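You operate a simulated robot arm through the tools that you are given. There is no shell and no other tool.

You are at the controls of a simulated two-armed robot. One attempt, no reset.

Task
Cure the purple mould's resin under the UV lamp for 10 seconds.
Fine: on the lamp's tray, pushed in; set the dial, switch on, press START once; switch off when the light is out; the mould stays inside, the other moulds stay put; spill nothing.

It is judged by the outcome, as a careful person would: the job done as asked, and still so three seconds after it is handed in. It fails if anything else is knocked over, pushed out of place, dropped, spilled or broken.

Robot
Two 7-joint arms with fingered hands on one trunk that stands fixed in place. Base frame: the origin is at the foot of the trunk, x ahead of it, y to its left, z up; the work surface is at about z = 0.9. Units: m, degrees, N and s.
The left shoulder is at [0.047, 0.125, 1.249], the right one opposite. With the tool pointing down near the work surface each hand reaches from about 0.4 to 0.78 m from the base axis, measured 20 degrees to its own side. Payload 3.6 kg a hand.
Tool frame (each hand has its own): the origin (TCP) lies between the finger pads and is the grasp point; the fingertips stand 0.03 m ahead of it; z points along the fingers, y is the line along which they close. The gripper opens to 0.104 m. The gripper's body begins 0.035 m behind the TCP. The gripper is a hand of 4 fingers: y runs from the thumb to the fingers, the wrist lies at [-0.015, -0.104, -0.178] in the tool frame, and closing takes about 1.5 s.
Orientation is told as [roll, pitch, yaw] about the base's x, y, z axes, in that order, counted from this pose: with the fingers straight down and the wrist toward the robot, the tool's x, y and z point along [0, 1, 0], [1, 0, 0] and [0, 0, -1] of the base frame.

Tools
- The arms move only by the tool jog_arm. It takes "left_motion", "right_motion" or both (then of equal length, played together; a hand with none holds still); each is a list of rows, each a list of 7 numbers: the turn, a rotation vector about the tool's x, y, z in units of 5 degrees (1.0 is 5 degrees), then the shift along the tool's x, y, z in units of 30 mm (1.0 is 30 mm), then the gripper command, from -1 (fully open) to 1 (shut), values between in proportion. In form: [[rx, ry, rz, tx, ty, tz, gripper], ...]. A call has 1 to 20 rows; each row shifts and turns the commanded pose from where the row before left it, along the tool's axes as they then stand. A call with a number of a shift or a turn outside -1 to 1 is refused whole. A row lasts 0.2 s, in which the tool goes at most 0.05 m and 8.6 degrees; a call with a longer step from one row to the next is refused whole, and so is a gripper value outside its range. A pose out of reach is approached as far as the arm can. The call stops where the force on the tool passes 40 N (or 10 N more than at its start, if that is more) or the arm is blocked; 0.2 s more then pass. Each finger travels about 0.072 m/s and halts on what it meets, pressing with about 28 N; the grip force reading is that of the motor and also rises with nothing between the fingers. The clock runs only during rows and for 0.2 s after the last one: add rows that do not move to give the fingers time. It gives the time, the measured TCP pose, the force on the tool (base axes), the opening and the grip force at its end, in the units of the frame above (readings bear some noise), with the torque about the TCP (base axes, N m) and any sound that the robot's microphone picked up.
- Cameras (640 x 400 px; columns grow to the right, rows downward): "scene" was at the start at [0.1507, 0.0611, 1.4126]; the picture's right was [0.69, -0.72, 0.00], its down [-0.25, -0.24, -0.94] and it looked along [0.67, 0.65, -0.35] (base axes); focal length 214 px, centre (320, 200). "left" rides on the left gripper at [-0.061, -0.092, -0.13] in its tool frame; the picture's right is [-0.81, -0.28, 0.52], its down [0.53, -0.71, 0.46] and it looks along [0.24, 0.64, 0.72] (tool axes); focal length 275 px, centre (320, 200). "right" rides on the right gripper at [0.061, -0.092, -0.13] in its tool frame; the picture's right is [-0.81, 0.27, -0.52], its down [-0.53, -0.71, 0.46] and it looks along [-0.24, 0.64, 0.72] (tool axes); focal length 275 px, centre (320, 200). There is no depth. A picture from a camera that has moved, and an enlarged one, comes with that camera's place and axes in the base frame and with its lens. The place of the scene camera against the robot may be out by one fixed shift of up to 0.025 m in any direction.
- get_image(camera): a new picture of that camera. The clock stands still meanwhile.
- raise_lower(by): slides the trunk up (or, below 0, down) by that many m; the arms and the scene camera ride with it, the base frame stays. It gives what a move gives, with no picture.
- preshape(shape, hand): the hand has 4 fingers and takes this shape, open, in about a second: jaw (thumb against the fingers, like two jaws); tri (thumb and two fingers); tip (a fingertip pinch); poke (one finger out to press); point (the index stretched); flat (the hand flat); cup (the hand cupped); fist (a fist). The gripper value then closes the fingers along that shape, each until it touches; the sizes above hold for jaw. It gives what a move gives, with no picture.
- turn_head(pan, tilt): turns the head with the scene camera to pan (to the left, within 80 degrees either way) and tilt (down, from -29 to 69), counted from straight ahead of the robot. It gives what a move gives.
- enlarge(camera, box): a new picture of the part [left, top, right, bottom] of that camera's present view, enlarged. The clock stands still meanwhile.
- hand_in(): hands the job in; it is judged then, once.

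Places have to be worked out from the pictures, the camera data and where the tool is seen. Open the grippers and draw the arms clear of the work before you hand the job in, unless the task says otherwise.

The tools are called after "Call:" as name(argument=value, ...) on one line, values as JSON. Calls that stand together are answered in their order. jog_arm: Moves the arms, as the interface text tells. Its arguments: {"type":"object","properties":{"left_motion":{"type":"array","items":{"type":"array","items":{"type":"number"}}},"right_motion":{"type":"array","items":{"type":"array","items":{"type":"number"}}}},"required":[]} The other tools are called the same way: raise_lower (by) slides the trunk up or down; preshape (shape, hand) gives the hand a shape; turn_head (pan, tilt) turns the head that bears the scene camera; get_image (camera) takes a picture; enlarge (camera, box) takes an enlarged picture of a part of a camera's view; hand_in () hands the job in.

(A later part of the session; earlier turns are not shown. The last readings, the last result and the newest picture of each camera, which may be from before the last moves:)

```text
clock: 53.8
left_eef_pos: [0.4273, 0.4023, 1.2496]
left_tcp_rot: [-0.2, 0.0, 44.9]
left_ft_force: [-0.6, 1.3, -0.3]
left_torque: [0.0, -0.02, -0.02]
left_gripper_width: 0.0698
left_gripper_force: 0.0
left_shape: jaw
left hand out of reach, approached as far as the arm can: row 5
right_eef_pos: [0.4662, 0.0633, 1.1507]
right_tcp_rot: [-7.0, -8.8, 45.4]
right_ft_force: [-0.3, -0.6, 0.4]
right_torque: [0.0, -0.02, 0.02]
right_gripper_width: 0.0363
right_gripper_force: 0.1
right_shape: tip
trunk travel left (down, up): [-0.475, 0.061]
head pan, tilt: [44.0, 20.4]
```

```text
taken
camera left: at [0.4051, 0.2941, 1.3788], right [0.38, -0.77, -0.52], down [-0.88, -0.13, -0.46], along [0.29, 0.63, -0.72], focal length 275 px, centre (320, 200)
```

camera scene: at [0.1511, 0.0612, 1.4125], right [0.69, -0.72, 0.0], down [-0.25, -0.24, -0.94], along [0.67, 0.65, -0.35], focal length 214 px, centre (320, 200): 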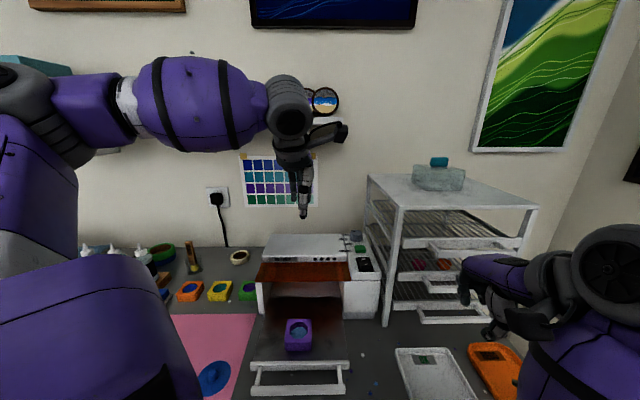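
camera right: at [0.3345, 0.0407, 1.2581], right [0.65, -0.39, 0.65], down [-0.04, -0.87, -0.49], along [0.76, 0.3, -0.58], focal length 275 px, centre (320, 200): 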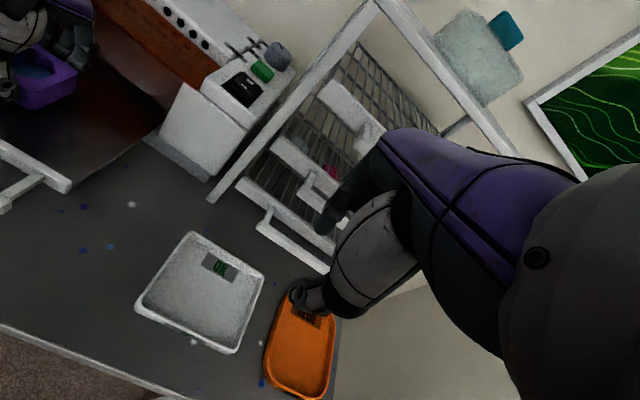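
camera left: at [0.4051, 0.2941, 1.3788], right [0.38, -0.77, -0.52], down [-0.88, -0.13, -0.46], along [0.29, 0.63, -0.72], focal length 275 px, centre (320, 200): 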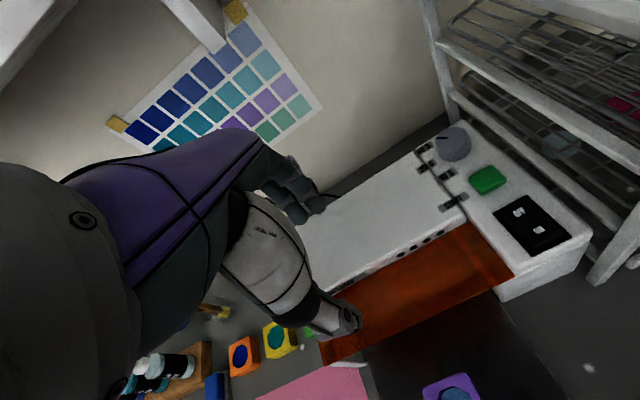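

The purple mould is on the tray with all the others in place. Now I'll bring the right hand, closed and straightened, to a spot in front and right of the bar to get ready to push.

Call:
jog_arm(right_motion=[[0, 0.35, 0, 0.61, -0.36, 0.43, 1], [0, 0.35, 0, 0.61, -0.36, 0.43, 1], [0, 0.35, 0, 0.61, -0.36, 0.43, 1], [0, 0.35, 0, 0.61, -0.36, 0.43, 1], [0, 0, 0, 0.61, -0.36, 0.43, 1], [0, 0, 0, 0.61, -0.36, 0.43, 1]])

Call:
get_image(camera="right")

Call:
get_image(camera="scene")

```text
clock: 55.2
left_eef_pos: [0.4254, 0.4005, 1.2497]
left_tcp_rot: [0.0, -0.1, 45.0]
left_ft_force: [0.7, -0.4, -0.2]
left_torque: [-0.02, -0.01, -0.01]
left_gripper_width: 0.0699
left_gripper_force: 0.1
left_shape: jaw
right_eef_pos: [0.3547, 0.1016, 1.06]
right_tcp_rot: [0.0, -8.9, 45.4]
right_ft_force: [-0.3, 0.2, 0.6]
right_torque: [0.01, 0.04, 0.02]
right_gripper_width: 0.0001
right_gripper_force: 27.5
right_shape: tip
trunk travel left (down, up): [-0.475, 0.061]
head pan, tilt: [44.0, 20.4]
```

```text
taken
camera right: at [0.2331, 0.0667, 1.1747], right [0.71, -0.43, 0.55], down [-0.07, -0.83, -0.56], along [0.7, 0.36, -0.62], focal length 275 px, centre (320, 200)
```

right: 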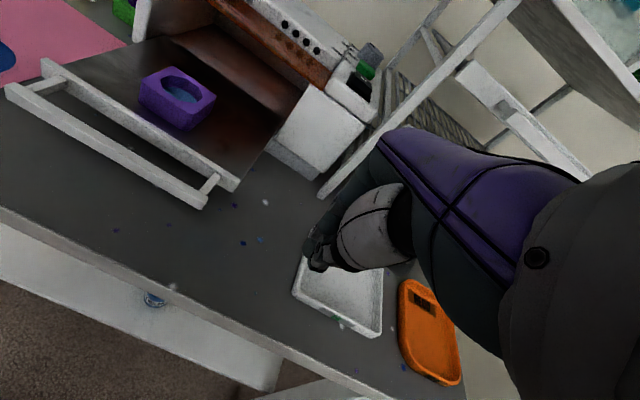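

```text
taken
camera scene: at [0.1504, 0.061, 1.4126], right [0.69, -0.72, 0.0], down [-0.25, -0.24, -0.94], along [0.67, 0.65, -0.35], focal length 214 px, centre (320, 200)
```

scene: 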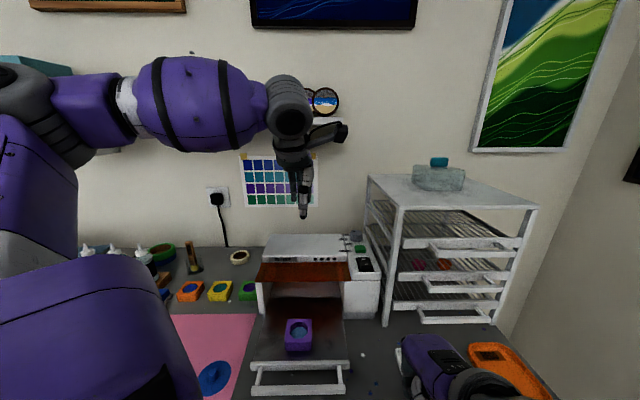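

The right hand is reachable and clear, and the bar is at depth ≈0.387. I'll move left and down so the closed fingertips sit just in front of the bar's right part.

Call:
jog_arm(right_motion=[[0, 0, 0, 0.6, 0, 0.2, 1], [0, 0, 0, 0.6, 0, 0.4, 1], [0, 0, 0, 0.6, 0, 0.5, 1], [0, 0, 0, 0.6, 0.03, 0.6, 1], [0, 0, 0, 0.6, 0.03, 0.6, 1], [0, 0, 0, 0.5, 0.03, 0.6, 1], [0, 0, 0, 0.4, 0.03, 0.5, 1], [0, 0, 0, 0, 0, 0.15, 1]])

Call:
get_image(camera="right")

Call:
get_image(camera="scene")

```text
clock: 57.0
left_eef_pos: [0.4252, 0.4031, 1.2509]
left_tcp_rot: [0.0, -0.2, 45.0]
left_ft_force: [-0.9, 0.4, -0.8]
left_torque: [-0.02, -0.01, 0.0]
left_gripper_width: 0.07
left_gripper_force: 0.1
left_shape: jaw
right_eef_pos: [0.2983, 0.1943, 0.963]
right_tcp_rot: [-2.0, -10.1, 45.6]
right_ft_force: [-0.5, -0.4, -0.3]
right_torque: [0.0, -0.02, 0.03]
right_gripper_width: 0.0
right_gripper_force: 27.7
right_shape: tip
trunk travel left (down, up): [-0.475, 0.061]
head pan, tilt: [44.0, 20.4]
```

```text
taken
camera right: at [0.172, 0.1614, 1.0731], right [0.69, -0.43, 0.58], down [-0.05, -0.83, -0.56], along [0.72, 0.36, -0.59], focal length 275 px, centre (320, 200)
```

right: 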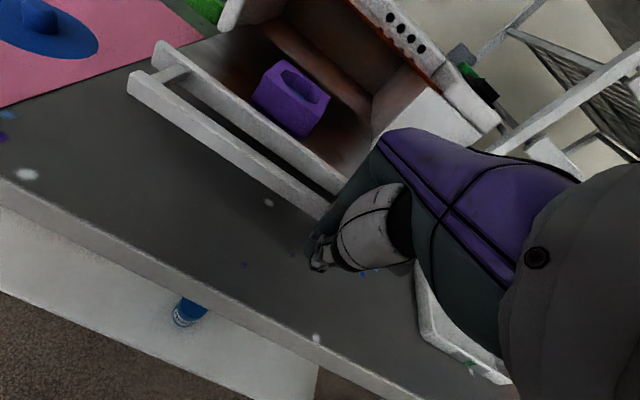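

```text
taken
camera scene: at [0.1506, 0.061, 1.4126], right [0.69, -0.72, 0.0], down [-0.25, -0.24, -0.94], along [0.67, 0.65, -0.35], focal length 214 px, centre (320, 200)
```

scene: 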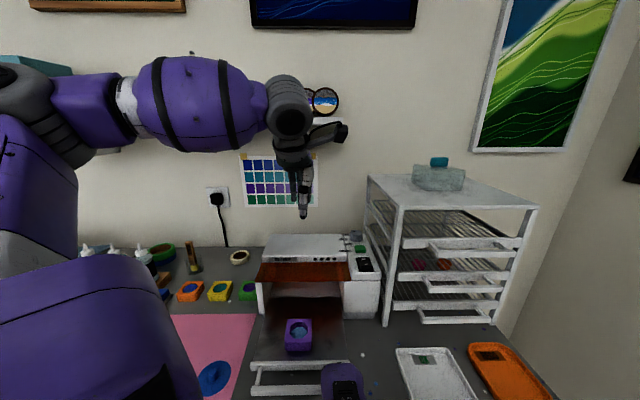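

The TCP is at depth ≈0.348, w ≈0.074. I'll zoom in to verify the finger is in front of the bar.

Call:
enlarge(camera="right", box=[220, 120, 420, 300])

Call:
enlarge(camera="scene", box=[240, 300, 400, 400])

```text
2.22 times, centred on (320, 210) of right
camera zoom: at [0.172, 0.1614, 1.0731], right [0.69, -0.43, 0.58], down [-0.05, -0.83, -0.56], along [0.72, 0.36, -0.59], focal length 612 px, centre (320, 178)
```

zoom: 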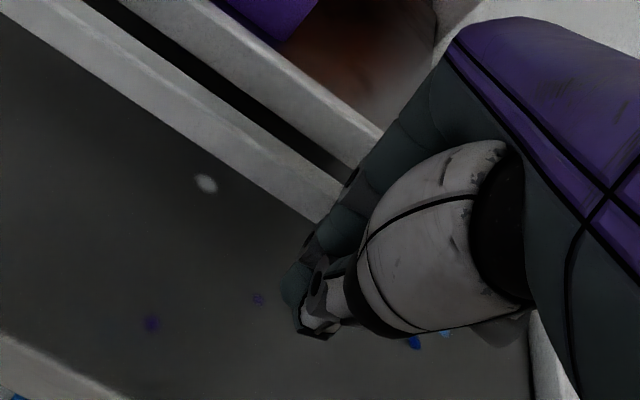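

```text
4.00 times, centred on (320, 350) of scene
camera zoom: at [0.1506, 0.061, 1.4126], right [0.69, -0.72, 0.0], down [-0.25, -0.24, -0.94], along [0.67, 0.65, -0.35], focal length 858 px, centre (320, -400)
```

zoom: 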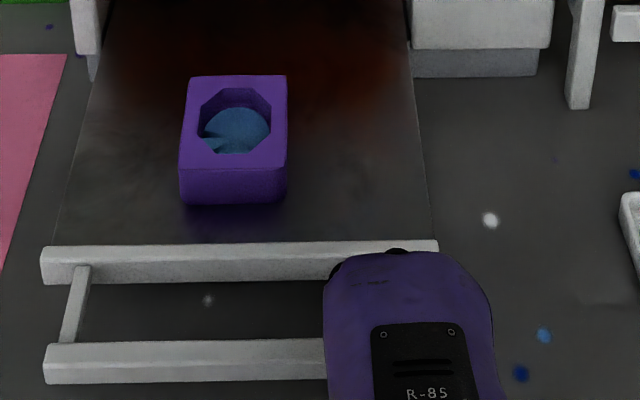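

The fingers are in front of the bar. I'll push forward slowly with a smooth ramp, shifting slightly left as I go, and check halfway.

Call:
jog_arm(right_motion=[[0, 0, 0, 0.1, 0.15, 0.026, 1], [0, 0, 0, 0.1, 0.2, 0.035, 1], [0, 0, 0, 0.1, 0.2, 0.035, 1], [0, 0, 0, 0.05, 0.2, 0.035, 1], [0, 0, 0, 0, 0.25, 0.043, 1], [0, 0, 0, 0, 0.3, 0.052, 1], [0, 0, 0, 0, 0.3, 0.052, 1], [0, 0, 0, 0, 0.3, 0.052, 1], [0, 0, 0, 0, 0.25, 0.043, 1], [0, 0, 0, 0, 0.15, 0.026, 1]])

Call:
enlarge(camera="scene", box=[240, 240, 400, 400])

Call:
get_image(camera="left")

```text
clock: 57.8
left_eef_pos: [0.4281, 0.4018, 1.2493]
left_tcp_rot: [0.1, -0.2, 44.9]
left_ft_force: [-0.3, 0.0, 1.0]
left_torque: [0.02, -0.02, 0.01]
left_gripper_width: 0.0701
left_gripper_force: 0.0
left_shape: jaw
right_eef_pos: [0.3046, 0.1983, 0.9481]
right_tcp_rot: [-3.9, -9.4, 46.0]
right_ft_force: [-0.4, 0.2, -1.0]
right_torque: [0.01, -0.03, -0.01]
right_gripper_width: 0.0003
right_gripper_force: 28.3
right_shape: tip
trunk travel left (down, up): [-0.475, 0.061]
head pan, tilt: [44.0, 20.4]
stopped in row 3 (right hand): the force on the tool passed its limit at 47 N (the readings are from after the stop); the commanded pose is now the measured one
```

```text
2.50 times, centred on (320, 320) of scene
camera zoom: at [0.1515, 0.0613, 1.4122], right [0.69, -0.72, 0.0], down [-0.25, -0.24, -0.94], along [0.67, 0.65, -0.35], focal length 536 px, centre (320, -100)
```

zoom: 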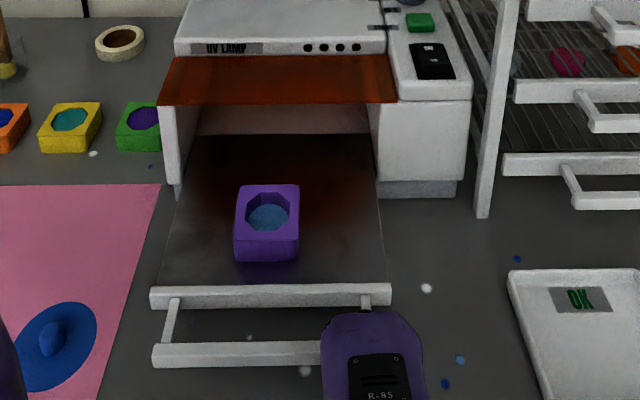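

```text
taken
camera left: at [0.4054, 0.2939, 1.3783], right [0.38, -0.77, -0.52], down [-0.88, -0.13, -0.46], along [0.29, 0.63, -0.72], focal length 275 px, centre (320, 200)
```

left: 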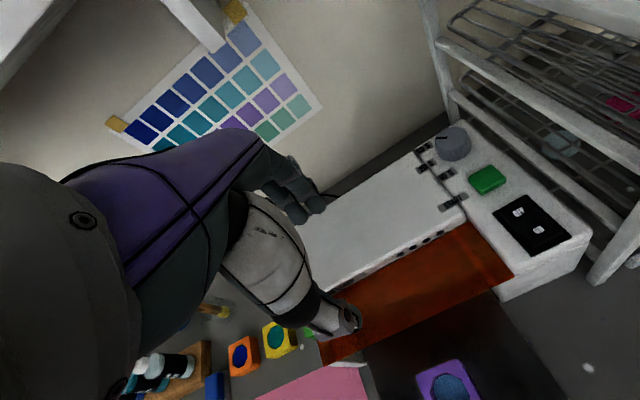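

A 47 N spike stopped the push early. The arm is very folded there and the hand sagged, so the bar hasn't moved. Raising the trunk will unfold the arms, so I'll go up 55 mm; both hands are free to rise.

Call:
raise_lower(by=0.055)

Call:
get_image(camera="right")

Call:
get_image(camera="scene")

```text
clock: 58.7
left_eef_pos: [0.4231, 0.4015, 1.3106]
left_tcp_rot: [-0.5, -0.5, 45.0]
left_ft_force: [0.5, -0.9, 0.0]
left_torque: [-0.02, -0.02, -0.04]
left_gripper_width: 0.0699
left_gripper_force: 0.2
left_shape: jaw
right_eef_pos: [0.3485, 0.1866, 1.0407]
right_tcp_rot: [-11.8, -14.1, 47.1]
right_ft_force: [0.3, -0.2, -0.1]
right_torque: [-0.01, -0.01, 0.02]
right_gripper_width: 0.0001
right_gripper_force: 28.1
right_shape: tip
trunk travel left (down, up): [-0.532, 0.004]
head pan, tilt: [44.0, 20.4]
stopped: the arm was blocked; the commanded pose is now the measured one
```

```text
taken
camera right: at [0.2054, 0.1603, 1.1308], right [0.58, -0.39, 0.72], down [0.04, -0.86, -0.5], along [0.82, 0.31, -0.48], focal length 275 px, centre (320, 200)
```

right: 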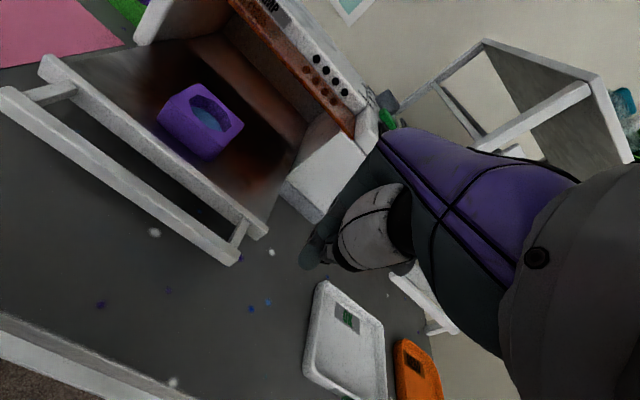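

```text
taken
camera scene: at [0.0967, 0.0613, 1.4744], right [0.69, -0.72, 0.0], down [-0.25, -0.24, -0.94], along [0.67, 0.65, -0.35], focal length 214 px, centre (320, 200)
```

scene: 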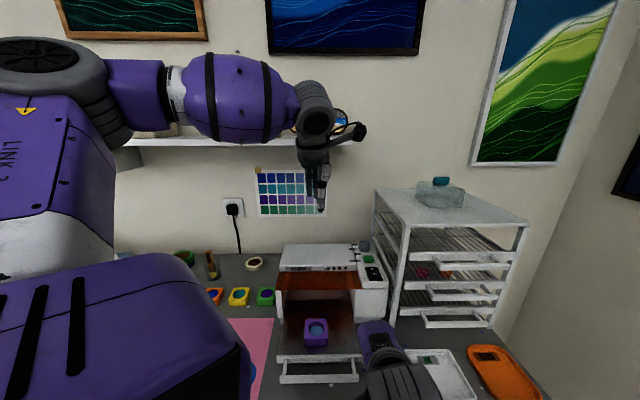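

The trunk's rise also carried it back about 54 mm, so the shoulders are now further from the work, and the right hand swung up clear to (0.349, 0.187, 1.041). I'll straighten the right hand and approach the bar's front again from this better posture.

Call:
jog_arm(right_motion=[[0, 0.8, 0, 0, -0.4, 0, 1], [0, 0.8, 0, 0, -0.4, 0, 1], [0, 0.8, 0, 0.1, -0.4, 0, 1], [0, 0, 0, 0.3, -0.2, 0.3, 1], [0, 0, 0, 0.4, -0.1, 0.5, 1], [0, 0, 0, 0.4, -0.1, 0.6, 1], [0, 0, 0, 0.4, 0, 0.6, 1], [0, 0, 0, 0.25, 0, 0.5, 1]])

Call:
get_image(camera="right")

Call:
get_image(camera="scene")

```text
clock: 60.2
left_eef_pos: [0.4247, 0.4019, 1.3101]
left_tcp_rot: [-0.4, -0.4, 45.0]
left_ft_force: [-0.4, 0.1, -0.1]
left_torque: [0.03, 0.0, 0.0]
left_gripper_width: 0.0701
left_gripper_force: 0.0
left_shape: jaw
right_eef_pos: [0.3449, 0.1812, 1.0377]
right_tcp_rot: [-6.5, -19.8, 48.8]
right_ft_force: [0.1, 0.0, 0.1]
right_torque: [-0.02, -0.04, -0.01]
right_gripper_width: 0.0
right_gripper_force: 28.3
right_shape: tip
trunk travel left (down, up): [-0.532, 0.004]
head pan, tilt: [44.0, 20.4]
stopped in row 7 (right hand): the arm was blocked; the commanded pose is now the measured one
```

```text
taken
camera right: at [0.2043, 0.1352, 1.1227], right [0.6, -0.45, 0.66], down [0.08, -0.79, -0.61], along [0.8, 0.42, -0.43], focal length 275 px, centre (320, 200)
```

right: 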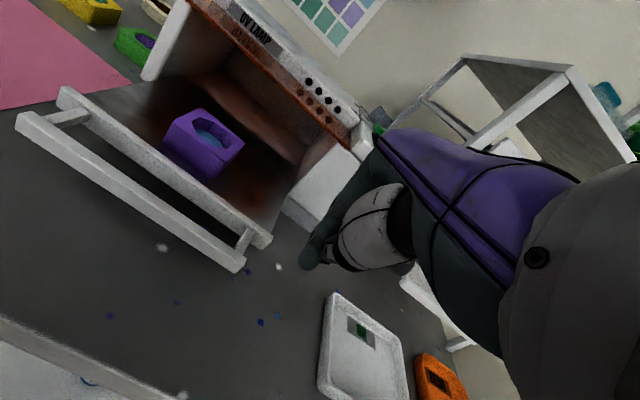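

```text
taken
camera scene: at [0.0965, 0.0612, 1.4742], right [0.69, -0.72, 0.0], down [-0.25, -0.24, -0.94], along [0.67, 0.65, -0.35], focal length 214 px, centre (320, 200)
```

scene: 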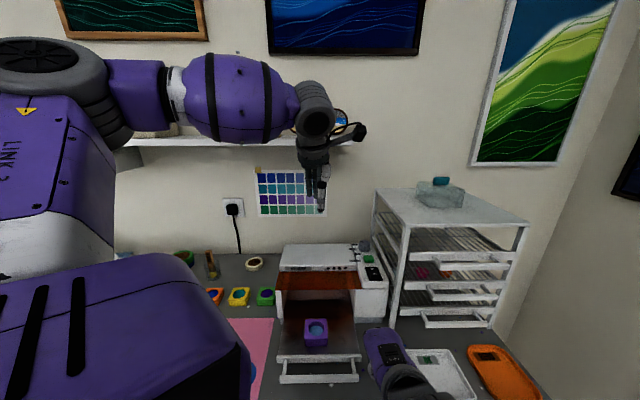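

The arm is blocked with no force on the tool, so some upper part of it is touching something. I'll turn the head to look down at the right arm.

Call:
turn_head(pan=0, tilt=60)

Call:
get_image(camera="scene")

```text
clock: 61.3
left_eef_pos: [0.4239, 0.402, 1.3099]
left_tcp_rot: [-0.5, -0.5, 45.1]
left_ft_force: [0.3, -0.1, -0.6]
left_torque: [-0.01, -0.01, -0.01]
left_gripper_width: 0.07
left_gripper_force: 0.0
left_shape: jaw
right_eef_pos: [0.3452, 0.1804, 1.0384]
right_tcp_rot: [-6.4, -19.8, 48.7]
right_ft_force: [-0.1, 0.7, -0.3]
right_torque: [-0.04, -0.02, 0.02]
right_gripper_width: 0.0
right_gripper_force: 28.2
right_shape: tip
trunk travel left (down, up): [-0.532, 0.004]
head pan, tilt: [0.0, 60.0]
```

```text
taken
camera scene: at [0.0962, -0.0035, 1.4166], right [0.0, -1.0, 0.0], down [-0.87, 0.0, -0.5], along [0.5, 0.0, -0.87], focal length 214 px, centre (320, 200)
```

scene: 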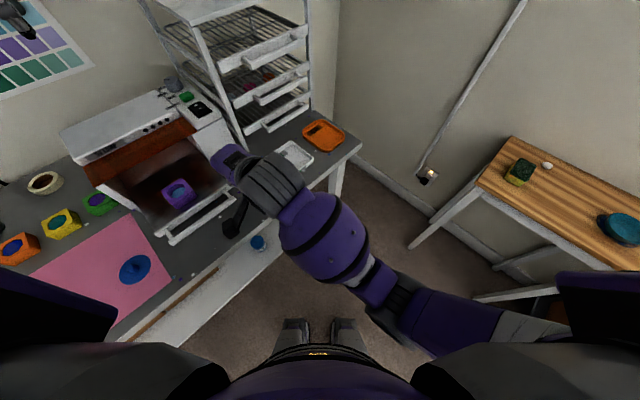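

The view shows the right elbow is tucked close to the torso, which is likely the block. I'll move the hand right and up, level it, and yaw it to about 80° so the forearm comes in from the right with the elbow clear.

Call:
jog_arm(right_motion=[[0, 0, 0, -0.8, 0, -0.5, 1], [0, 0, 0, -0.8, 0, -0.5, 1], [0, 0, 0, -0.8, 0, -0.5, 1], [0.8, 0, 0, -0.5, 0, -0.3, 1], [0.8, 0, 0, 0, 0, 0, 1], [0.8, 0.4, 0, 0, 0, 0, 1], [0.8, 0.5, 0, 0, 0, 0, 1], [0.8, 0.4, 0, 0, 0, 0, 1], [0, 0, -1, 0, 0, 0, 1], [0, 0, -1, 0, 0, 0, 1], [0, 0, -1, 0, 0, 0, 1], [0, 0, -1, 0, 0, 0, 1], [0, 0, -1, 0, 0, 0, 1], [0, 0, -1, 0, 0, 0, 1]])

Call:
get_image(camera="scene")

Call:
get_image(camera="right")

```text
clock: 64.3
left_eef_pos: [0.4236, 0.4013, 1.3102]
left_tcp_rot: [-0.5, -0.5, 45.0]
left_ft_force: [-0.9, 0.1, 0.3]
left_torque: [-0.01, 0.01, 0.0]
left_gripper_width: 0.0698
left_gripper_force: 0.1
left_shape: jaw
right_eef_pos: [0.3923, 0.1119, 1.0966]
right_tcp_rot: [0.5, -0.1, 77.4]
right_ft_force: [1.3, 0.2, 0.9]
right_torque: [-0.04, 0.0, 0.01]
right_gripper_width: 0.0
right_gripper_force: 27.6
right_shape: tip
trunk travel left (down, up): [-0.532, 0.004]
head pan, tilt: [0.0, 60.0]
```

```text
taken
camera scene: at [0.0963, -0.0037, 1.4166], right [0.0, -1.0, 0.0], down [-0.87, 0.0, -0.5], along [0.5, 0.0, -0.87], focal length 214 px, centre (320, 200)
```

scene: 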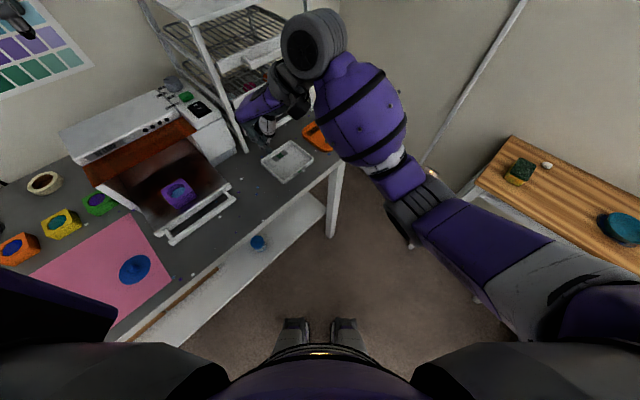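

```text
taken
camera right: at [0.3125, 0.0363, 1.2287], right [0.85, 0.09, 0.51], down [0.36, -0.81, -0.46], along [0.37, 0.58, -0.73], focal length 275 px, centre (320, 200)
```

right: 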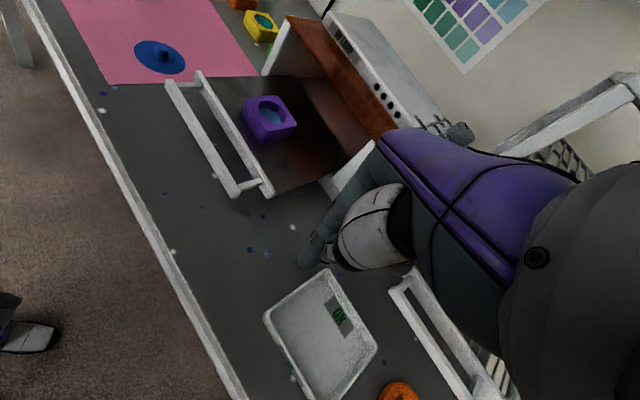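

Now the elbow is out to the right and the hand is level at yaw 77°. I'll move it horizontally to a spot in front of the bar, staying high for now.

Call:
jog_arm(right_motion=[[0, 0, 0, 0.58, 0.25, 0, 1], [0, 0, 0, 0.58, 0.25, 0, 1], [0, 0, 0, 0.58, 0.25, 0, 1], [0, 0, 0, 0.58, 0.25, 0, 1], [0, 0, 0, 0.58, 0.25, 0.2, 1], [0, 0, 0, 0.58, 0.25, 0.3, 1], [0, 0, 0, 0.58, 0.25, 0.4, 1]])

Call:
get_image(camera="scene")

Call:
get_image(camera="right")

```text
clock: 65.9
left_eef_pos: [0.4239, 0.4008, 1.3103]
left_tcp_rot: [-0.5, -0.6, 45.0]
left_ft_force: [0.8, -0.7, 0.1]
left_torque: [0.01, -0.01, 0.0]
left_gripper_width: 0.0698
left_gripper_force: 0.1
left_shape: jaw
right_eef_pos: [0.2852, 0.1914, 1.0718]
right_tcp_rot: [0.4, -0.1, 77.3]
right_ft_force: [-0.3, 0.6, 0.3]
right_torque: [-0.02, 0.02, -0.01]
right_gripper_width: 0.0
right_gripper_force: 28.5
right_shape: tip
trunk travel left (down, up): [-0.532, 0.004]
head pan, tilt: [0.0, 60.0]
```

```text
taken
camera scene: at [0.096, -0.0035, 1.4166], right [0.0, -1.0, 0.0], down [-0.87, 0.0, -0.5], along [0.5, 0.0, -0.87], focal length 214 px, centre (320, 200)
```

scene: 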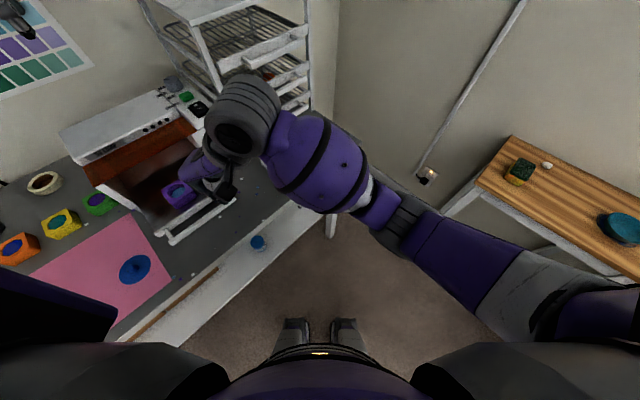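

```text
taken
camera right: at [0.2051, 0.1153, 1.2027], right [0.85, 0.09, 0.51], down [0.36, -0.81, -0.46], along [0.37, 0.58, -0.73], focal length 275 px, centre (320, 200)
```

right: 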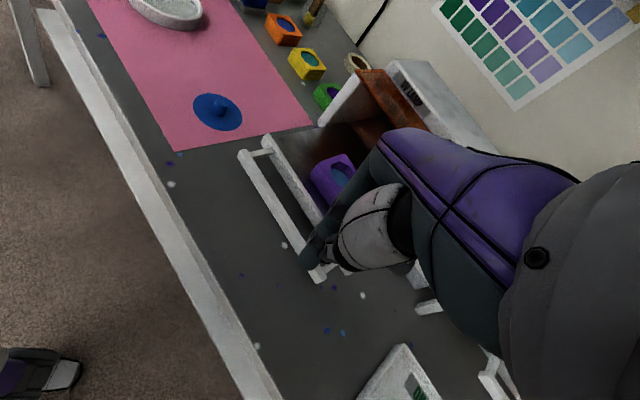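

This posture works. I'll switch the right hand to "poke", so only the index finger extends and the other fingers stay clear of the tray and mould, and look.

Call:
preshape(shape="poke", hand="right")

Call:
get_image(camera="right")

Call:
enlarge(camera="scene", box=[100, 80, 320, 250])

Call:
get_image(camera="left")

```text
clock: 66.8
left_eef_pos: [0.4233, 0.4033, 1.3105]
left_tcp_rot: [-0.5, -0.5, 45.0]
left_ft_force: [-0.6, -0.4, 0.3]
left_torque: [0.01, 0.01, 0.02]
left_gripper_width: 0.0697
left_gripper_force: 0.1
left_shape: jaw
right_eef_pos: [0.285, 0.1897, 1.0723]
right_tcp_rot: [0.4, 0.0, 77.4]
right_ft_force: [0.3, 0.4, 0.8]
right_torque: [0.02, 0.0, 0.04]
right_gripper_width: 0.0
right_gripper_force: 0.1
right_shape: poke
trunk travel left (down, up): [-0.532, 0.004]
head pan, tilt: [0.0, 60.0]
```

```text
taken
camera right: at [0.2055, 0.115, 1.2028], right [0.85, 0.09, 0.51], down [0.36, -0.81, -0.46], along [0.37, 0.58, -0.73], focal length 275 px, centre (320, 200)
```

right: 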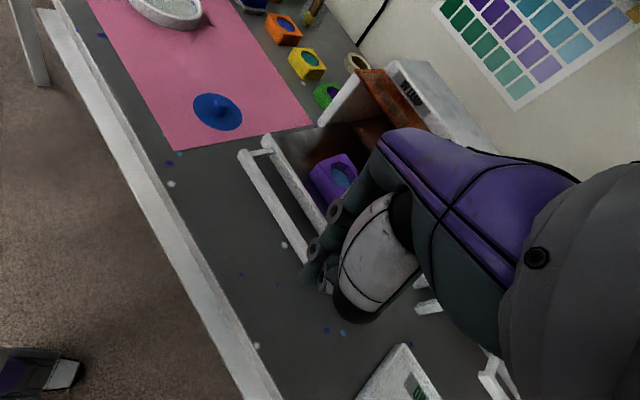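

```text
2.35 times, centred on (210, 165) of scene
camera zoom: at [0.0961, -0.0036, 1.4166], right [0.0, -1.0, 0.0], down [-0.87, 0.0, -0.5], along [0.5, 0.0, -0.87], focal length 505 px, centre (579, 282)
```

zoom: 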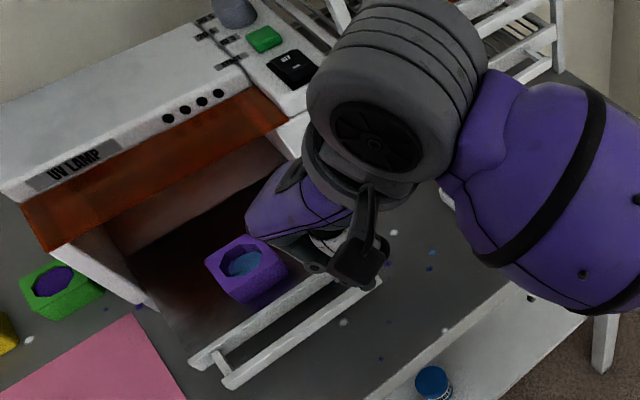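

```text
taken
camera left: at [0.4013, 0.2937, 1.4393], right [0.38, -0.77, -0.51], down [-0.88, -0.13, -0.47], along [0.29, 0.63, -0.72], focal length 275 px, centre (320, 200)
```

left: 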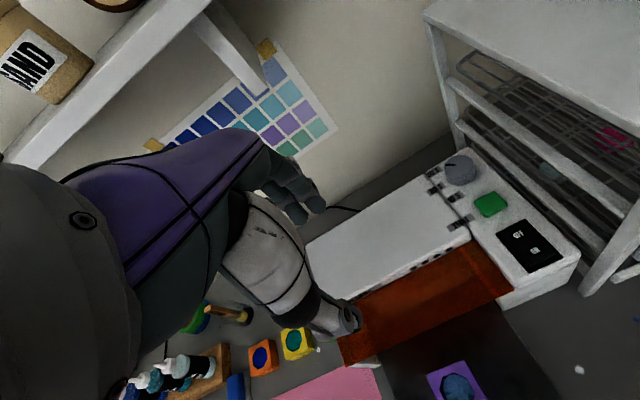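

Only the index finger points down now. I'll lower 115 mm so the finger is in front of the bar at bar height.

Call:
jog_arm(right_motion=[[0, 0, 0, 0, 0, 0.5, 1], [0, 0, 0, 0, 0, 0.8, 1], [0, 0, 0, 0, 0, 0.8, 1], [0, 0, 0, 0, 0, 0.8, 1], [0, 0, 0, 0, 0, 0.6, 1], [0, 0, 0, 0, 0, 0.3, 1]])

Call:
get_image(camera="right")

Call:
enlarge(camera="scene", box=[100, 80, 320, 250])

```text
clock: 68.2
left_eef_pos: [0.4229, 0.4021, 1.3099]
left_tcp_rot: [-0.5, -0.5, 45.0]
left_ft_force: [-0.3, -0.4, 0.1]
left_torque: [-0.04, -0.03, 0.01]
left_gripper_width: 0.07
left_gripper_force: 0.1
left_shape: jaw
right_eef_pos: [0.2846, 0.1909, 0.958]
right_tcp_rot: [0.4, -0.1, 77.3]
right_ft_force: [-0.8, 0.5, 0.5]
right_torque: [-0.04, -0.01, -0.01]
right_gripper_width: 0.0001
right_gripper_force: 0.0
right_shape: poke
trunk travel left (down, up): [-0.532, 0.004]
head pan, tilt: [0.0, 60.0]
```

```text
taken
camera right: at [0.2034, 0.1151, 1.0884], right [0.85, 0.09, 0.51], down [0.36, -0.81, -0.46], along [0.37, 0.58, -0.72], focal length 275 px, centre (320, 200)
```

right: 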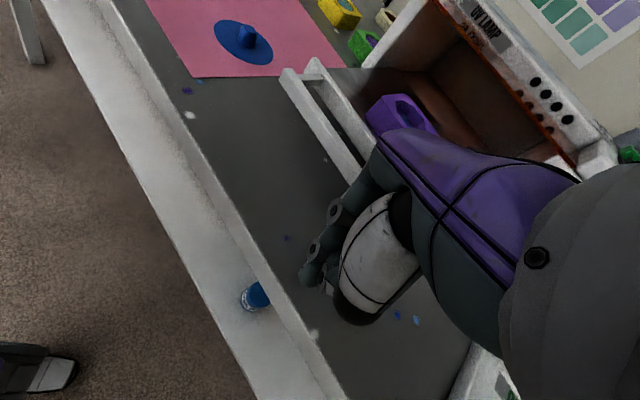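

```text
2.35 times, centred on (210, 165) of scene
camera zoom: at [0.0961, -0.0036, 1.4166], right [0.0, -1.0, 0.0], down [-0.87, 0.0, -0.5], along [0.5, 0.0, -0.87], focal length 505 px, centre (579, 282)
```

zoom: 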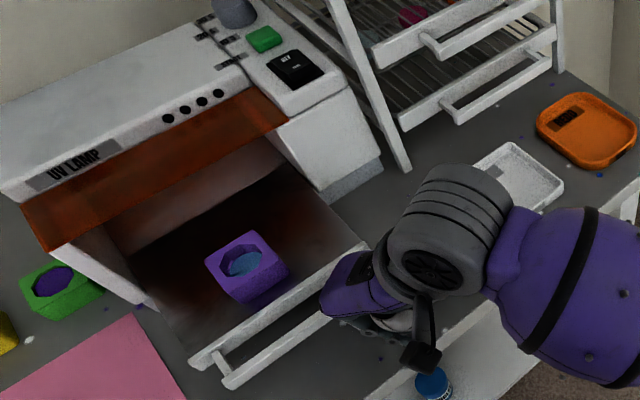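

The finger is in front of the bar and the arm is comfortable. I'll shift 30 mm left along the bar, then push gently in the depth direction.

Call:
jog_arm(right_motion=[[0, 0, 0, 0.42, 0.27, 0, 1], [0, 0, 0, 0.42, 0.27, 0, 1], [0, 0, 0, -0.107, 0.169, 0, 1], [0, 0, 0, -0.107, 0.169, 0, 1], [0, 0, 0, -0.107, 0.169, 0, 1], [0, 0, 0, -0.107, 0.169, 0, 1], [0, 0, 0, -0.107, 0.169, 0, 1], [0, 0, 0, -0.107, 0.169, 0, 1], [0, 0, 0, -0.107, 0.169, 0, 1], [0, 0, 0, -0.107, 0.169, 0, 1], [0, 0, 0, -0.107, 0.169, 0, 1], [0, 0, 0, -0.107, 0.169, 0, 1]])

Call:
get_image(camera="right")

Call:
enlarge(camera="scene", box=[100, 80, 320, 250])

```text
clock: 70.8
left_eef_pos: [0.4239, 0.4021, 1.3113]
left_tcp_rot: [-0.6, -0.5, 45.0]
left_ft_force: [-0.5, 0.3, -0.4]
left_torque: [0.01, 0.0, -0.04]
left_gripper_width: 0.0698
left_gripper_force: 0.0
left_shape: jaw
right_eef_pos: [0.3047, 0.2535, 0.9575]
right_tcp_rot: [0.5, -0.1, 77.3]
right_ft_force: [1.2, -0.1, 0.3]
right_torque: [0.0, 0.0, -0.02]
right_gripper_width: 0.0
right_gripper_force: 0.0
right_shape: poke
trunk travel left (down, up): [-0.532, 0.004]
head pan, tilt: [0.0, 60.0]
```

```text
taken
camera right: at [0.2257, 0.1792, 1.0888], right [0.85, 0.09, 0.51], down [0.36, -0.81, -0.46], along [0.37, 0.58, -0.73], focal length 275 px, centre (320, 200)
```

right: 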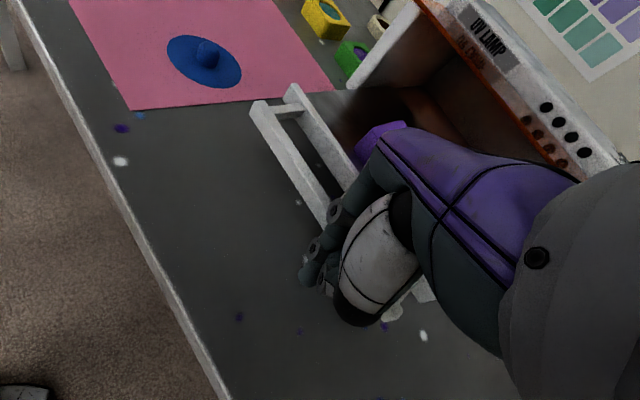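

```text
2.35 times, centred on (210, 165) of scene
camera zoom: at [0.0962, -0.0035, 1.4166], right [0.0, -1.0, 0.0], down [-0.87, 0.0, -0.5], along [0.5, 0.0, -0.87], focal length 505 px, centre (579, 282)
```

zoom: 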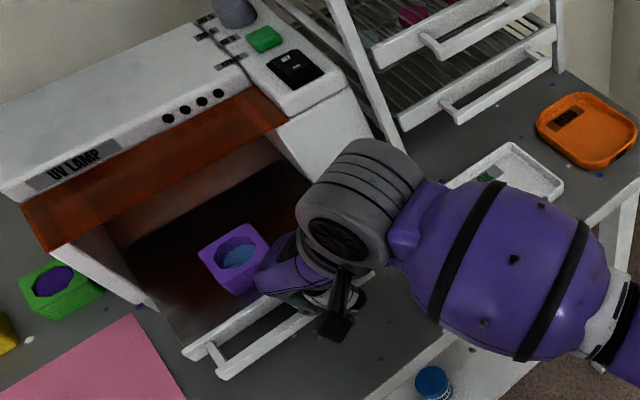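

The tray has started sliding in and the mould is moving with it. I'll continue pushing steadily.

Call:
jog_arm(right_motion=[[0, 0, 0, -0.107, 0.169, 0, 1], [0, 0, 0, -0.125, 0.197, 0, 1], [0, 0, 0, -0.125, 0.197, 0, 1], [0, 0, 0, -0.125, 0.197, 0, 1], [0, 0, 0, -0.125, 0.197, 0, 1], [0, 0, 0, -0.125, 0.197, 0, 1], [0, 0, 0, -0.125, 0.197, 0, 1], [0, 0, 0, -0.125, 0.197, 0, 1], [0, 0, 0, -0.107, 0.169, 0, 1]])

Call:
get_image(camera="right")

Call:
enlarge(camera="scene", box=[100, 80, 320, 250])

```text
clock: 72.8
left_eef_pos: [0.4241, 0.4025, 1.3099]
left_tcp_rot: [-0.5, -0.5, 45.0]
left_ft_force: [-0.2, -0.6, 0.6]
left_torque: [-0.01, 0.04, 0.04]
left_gripper_width: 0.07
left_gripper_force: 0.0
left_shape: jaw
right_eef_pos: [0.3484, 0.2976, 0.9573]
right_tcp_rot: [0.4, -0.2, 77.3]
right_ft_force: [-0.1, 0.4, -0.6]
right_torque: [0.02, 0.0, -0.03]
right_gripper_width: 0.0
right_gripper_force: 0.1
right_shape: poke
trunk travel left (down, up): [-0.532, 0.004]
head pan, tilt: [0.0, 60.0]
```

```text
taken
camera right: at [0.269, 0.2221, 1.0888], right [0.85, 0.09, 0.51], down [0.36, -0.81, -0.46], along [0.37, 0.58, -0.73], focal length 275 px, centre (320, 200)
```

right: 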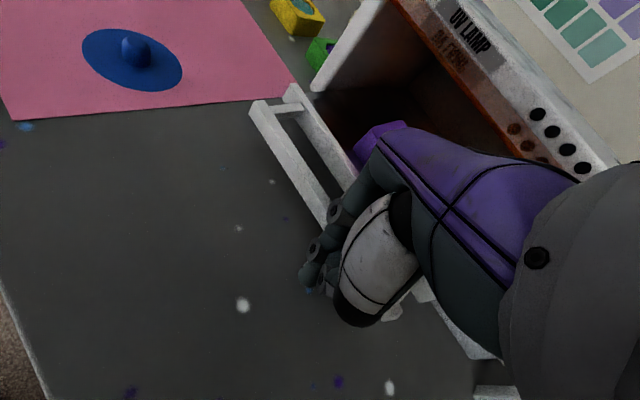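

```text
2.35 times, centred on (210, 165) of scene
camera zoom: at [0.0962, -0.0035, 1.4166], right [0.0, -1.0, 0.0], down [-0.87, 0.0, -0.5], along [0.5, 0.0, -0.87], focal length 505 px, centre (579, 282)
```

zoom: 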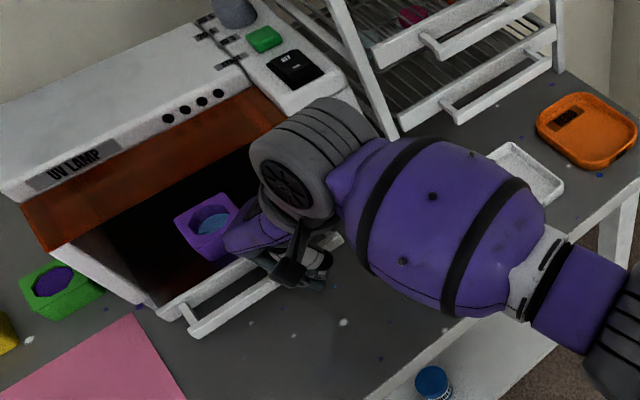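

It's sliding well. I'll tilt the hand 10° so its body leans away from the visor as it continues pushing.

Call:
jog_arm(right_motion=[[-0.42, -0.27, 0, -0.08, 0.12, 0, 1], [-0.42, -0.27, 0, -0.08, 0.12, 0, 1], [-0.42, -0.27, 0, -0.08, 0.12, 0, 1], [-0.42, -0.27, 0, -0.08, 0.12, 0, 1], [0, 0, 0, -0.107, 0.169, 0.035, 1], [0, 0, 0, -0.107, 0.169, 0.035, 1], [0, 0, 0, -0.107, 0.169, 0.035, 1], [0, 0, 0, -0.107, 0.169, 0.035, 1]])

Call:
get_image(camera="right")

Call:
enlarge(camera="scene", box=[100, 80, 320, 250])

```text
clock: 74.6
left_eef_pos: [0.4243, 0.4022, 1.3108]
left_tcp_rot: [-0.4, -0.5, 45.0]
left_ft_force: [0.1, -0.4, 0.3]
left_torque: [0.0, -0.02, -0.02]
left_gripper_width: 0.07
left_gripper_force: 0.0
left_shape: jaw
right_eef_pos: [0.3785, 0.3236, 0.9545]
right_tcp_rot: [-4.9, -8.0, 77.5]
right_ft_force: [-0.4, 0.1, 0.1]
right_torque: [0.01, 0.0, 0.01]
right_gripper_width: 0.0
right_gripper_force: 0.1
right_shape: poke
trunk travel left (down, up): [-0.532, 0.004]
head pan, tilt: [0.0, 60.0]
```

```text
taken
camera right: at [0.2844, 0.2348, 1.0658], right [0.79, 0.02, 0.62], down [0.42, -0.76, -0.5], along [0.46, 0.65, -0.6], focal length 275 px, centre (320, 200)
```

right: 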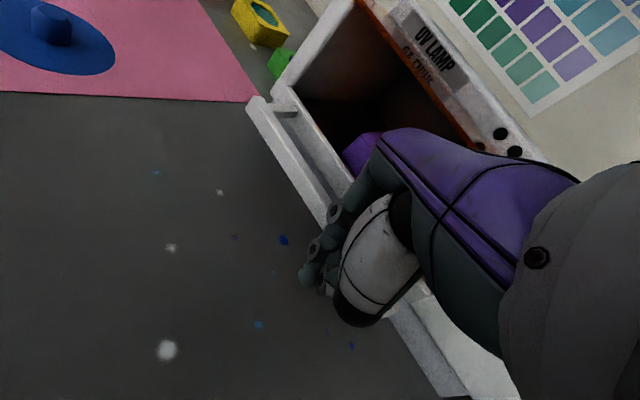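

```text
2.35 times, centred on (210, 165) of scene
camera zoom: at [0.0964, -0.0035, 1.4165], right [0.0, -1.0, 0.0], down [-0.87, 0.0, -0.5], along [0.5, 0.0, -0.87], focal length 505 px, centre (579, 282)
```

zoom: 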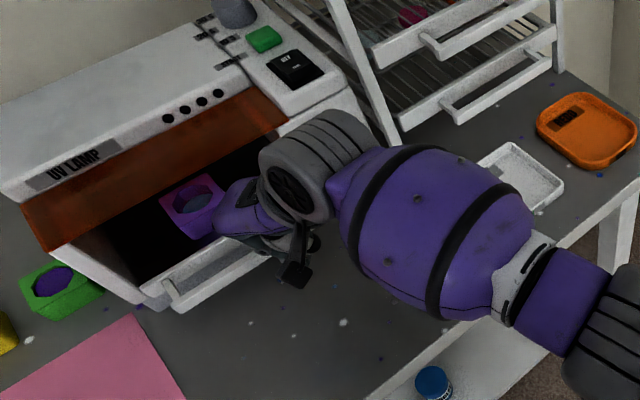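

The tray is nearly closed. I'll push a few more millimetres in small steps, watching the force.

Call:
jog_arm(right_motion=[[0, 0, 0, -0.07, 0.11, 0.023, 1], [0, 0, 0, -0.07, 0.11, 0.023, 1]])

Call:
enlarge(camera="right", box=[200, 40, 440, 260])

Call:
enlarge(camera="scene", box=[120, 120, 260, 220])

```text
clock: 75.2
left_eef_pos: [0.4235, 0.402, 1.3104]
left_tcp_rot: [-0.5, -0.4, 45.0]
left_ft_force: [0.5, 0.9, -0.3]
left_torque: [0.0, -0.02, -0.02]
left_gripper_width: 0.0699
left_gripper_force: 0.2
left_shape: jaw
right_eef_pos: [0.384, 0.3346, 0.9597]
right_tcp_rot: [-5.0, -8.7, 77.6]
right_ft_force: [0.4, 0.0, 0.2]
right_torque: [0.02, 0.01, -0.01]
right_gripper_width: 0.0
right_gripper_force: 0.0
right_shape: poke
trunk travel left (down, up): [-0.532, 0.004]
head pan, tilt: [0.0, 60.0]
```

```text
1.82 times, centred on (320, 150) of right
camera zoom: at [0.289, 0.2431, 1.07], right [0.78, 0.02, 0.62], down [0.42, -0.75, -0.51], along [0.46, 0.66, -0.6], focal length 500 px, centre (320, 291)
```

zoom: 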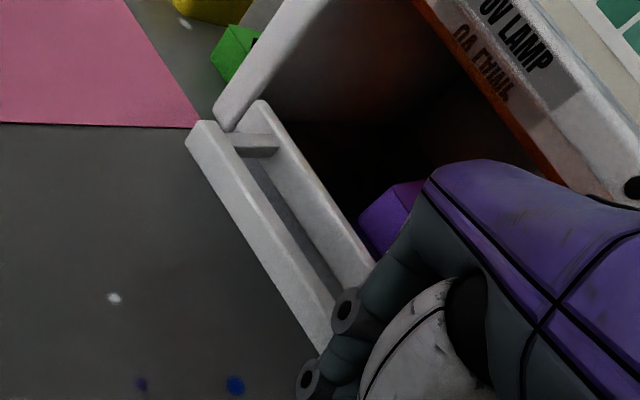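

```text
4.00 times, centred on (190, 170) of scene
camera zoom: at [0.0962, -0.0036, 1.4166], right [0.0, -1.0, 0.0], down [-0.87, 0.0, -0.5], along [0.5, 0.0, -0.87], focal length 858 px, centre (840, 320)
```

zoom: 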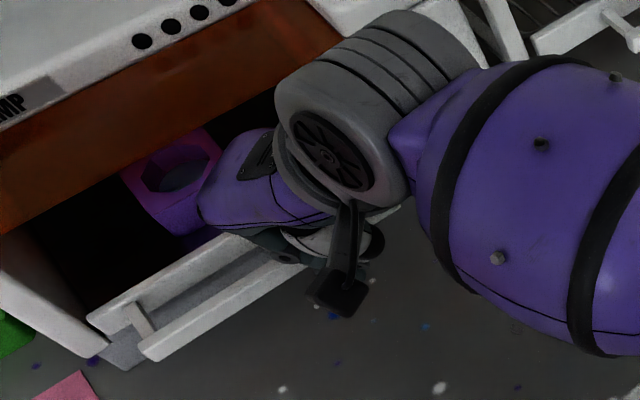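

The bar's left end computes to depth ≈0.526, matching its original closed position. I'll press a bit more to confirm it's against the stop.

Call:
jog_arm(right_motion=[[0, 0, 0, -0.06, 0.095, 0.02, 1], [0, 0, 0, -0.06, 0.095, 0.02, 1]])

Call:
enlarge(camera="scene", box=[120, 120, 260, 220])

```text
clock: 75.8
left_eef_pos: [0.4239, 0.401, 1.3108]
left_tcp_rot: [-0.5, -0.5, 45.1]
left_ft_force: [0.0, 0.9, 0.7]
left_torque: [0.02, -0.01, 0.01]
left_gripper_width: 0.07
left_gripper_force: 0.1
left_shape: jaw
right_eef_pos: [0.3863, 0.3369, 0.9598]
right_tcp_rot: [-4.9, -8.6, 77.8]
right_ft_force: [-4.9, -3.8, 6.6]
right_torque: [0.02, -0.06, -0.03]
right_gripper_width: 0.0
right_gripper_force: 0.2
right_shape: poke
trunk travel left (down, up): [-0.532, 0.004]
head pan, tilt: [0.0, 60.0]
```

```text
4.00 times, centred on (190, 170) of scene
camera zoom: at [0.0952, -0.0042, 1.4167], right [0.0, -1.0, 0.0], down [-0.87, 0.0, -0.5], along [0.5, 0.0, -0.87], focal length 858 px, centre (840, 320)
```

zoom: 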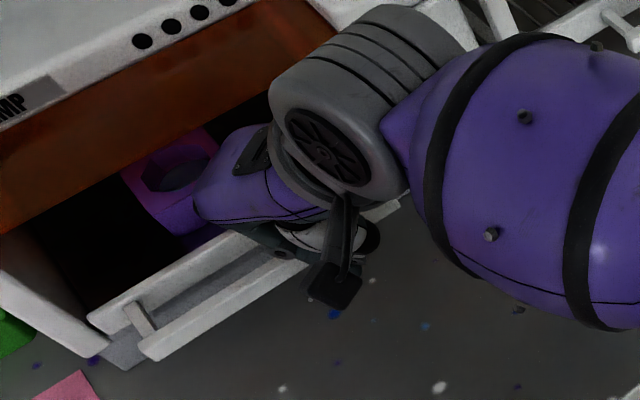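

The tray has stopped and resists at about 6 N, so it's fully in. I'll withdraw the right hand backward, then up and away to the right.

Call:
jog_arm(right_motion=[[0, 0, 0, 0.1, -0.17, -0.035, 1], [0, 0, 0, 0.24, -0.38, -0.08, 1], [0, 0, 0, 0.24, -0.38, -0.08, 1], [0, 0, 0, 0.24, -0.38, -0.08, 1], [0, 0, 0, 0.24, -0.38, -0.08, 1], [0, 0, 0, 0.24, -0.38, -0.08, 1], [0, 0, 0, 0, 0, -0.8, 1], [0, 0, 0, 0, 0, -0.9, 1], [0, 0, 0, -0.3, -0.1, -0.9, 1], [0, 0, 0, -0.6, -0.3, -0.5, 1], [0, 0, 0, -0.6, -0.5, -0.3, 1], [0, 0, 0, -0.6, -0.6, 0, 1], [0, 0, 0, -0.6, -0.6, 0, 1]])

Call:
get_image(camera="scene")

Call:
get_image(camera="right")

```text
clock: 78.6
left_eef_pos: [0.4239, 0.4012, 1.3106]
left_tcp_rot: [-0.4, -0.5, 45.1]
left_ft_force: [0.5, 0.5, 0.1]
left_torque: [-0.01, 0.01, 0.04]
left_gripper_width: 0.0697
left_gripper_force: 0.1
left_shape: jaw
right_eef_pos: [0.3902, 0.1925, 1.0577]
right_tcp_rot: [-5.0, -8.4, 77.8]
right_ft_force: [0.7, -0.6, -0.5]
right_torque: [0.02, 0.0, -0.01]
right_gripper_width: 0.0
right_gripper_force: 0.0
right_shape: poke
trunk travel left (down, up): [-0.532, 0.004]
head pan, tilt: [0.0, 60.0]
```

```text
taken
camera scene: at [0.0963, -0.0041, 1.4166], right [0.0, -1.0, 0.0], down [-0.87, 0.0, -0.5], along [0.5, 0.0, -0.87], focal length 214 px, centre (320, 200)
```

scene: 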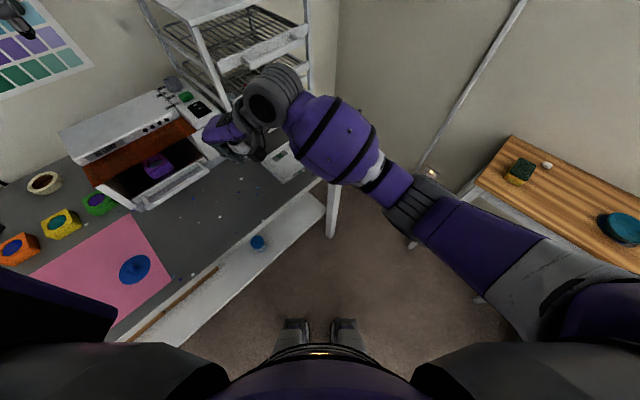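

```text
taken
camera right: at [0.2954, 0.1024, 1.1677], right [0.78, 0.02, 0.62], down [0.42, -0.75, -0.51], along [0.46, 0.66, -0.6], focal length 275 px, centre (320, 200)
```

right: 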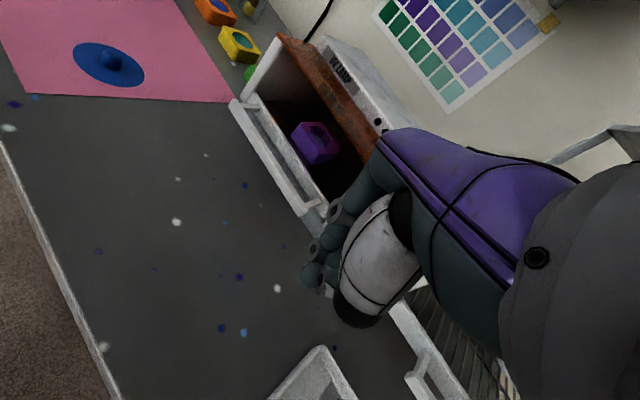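

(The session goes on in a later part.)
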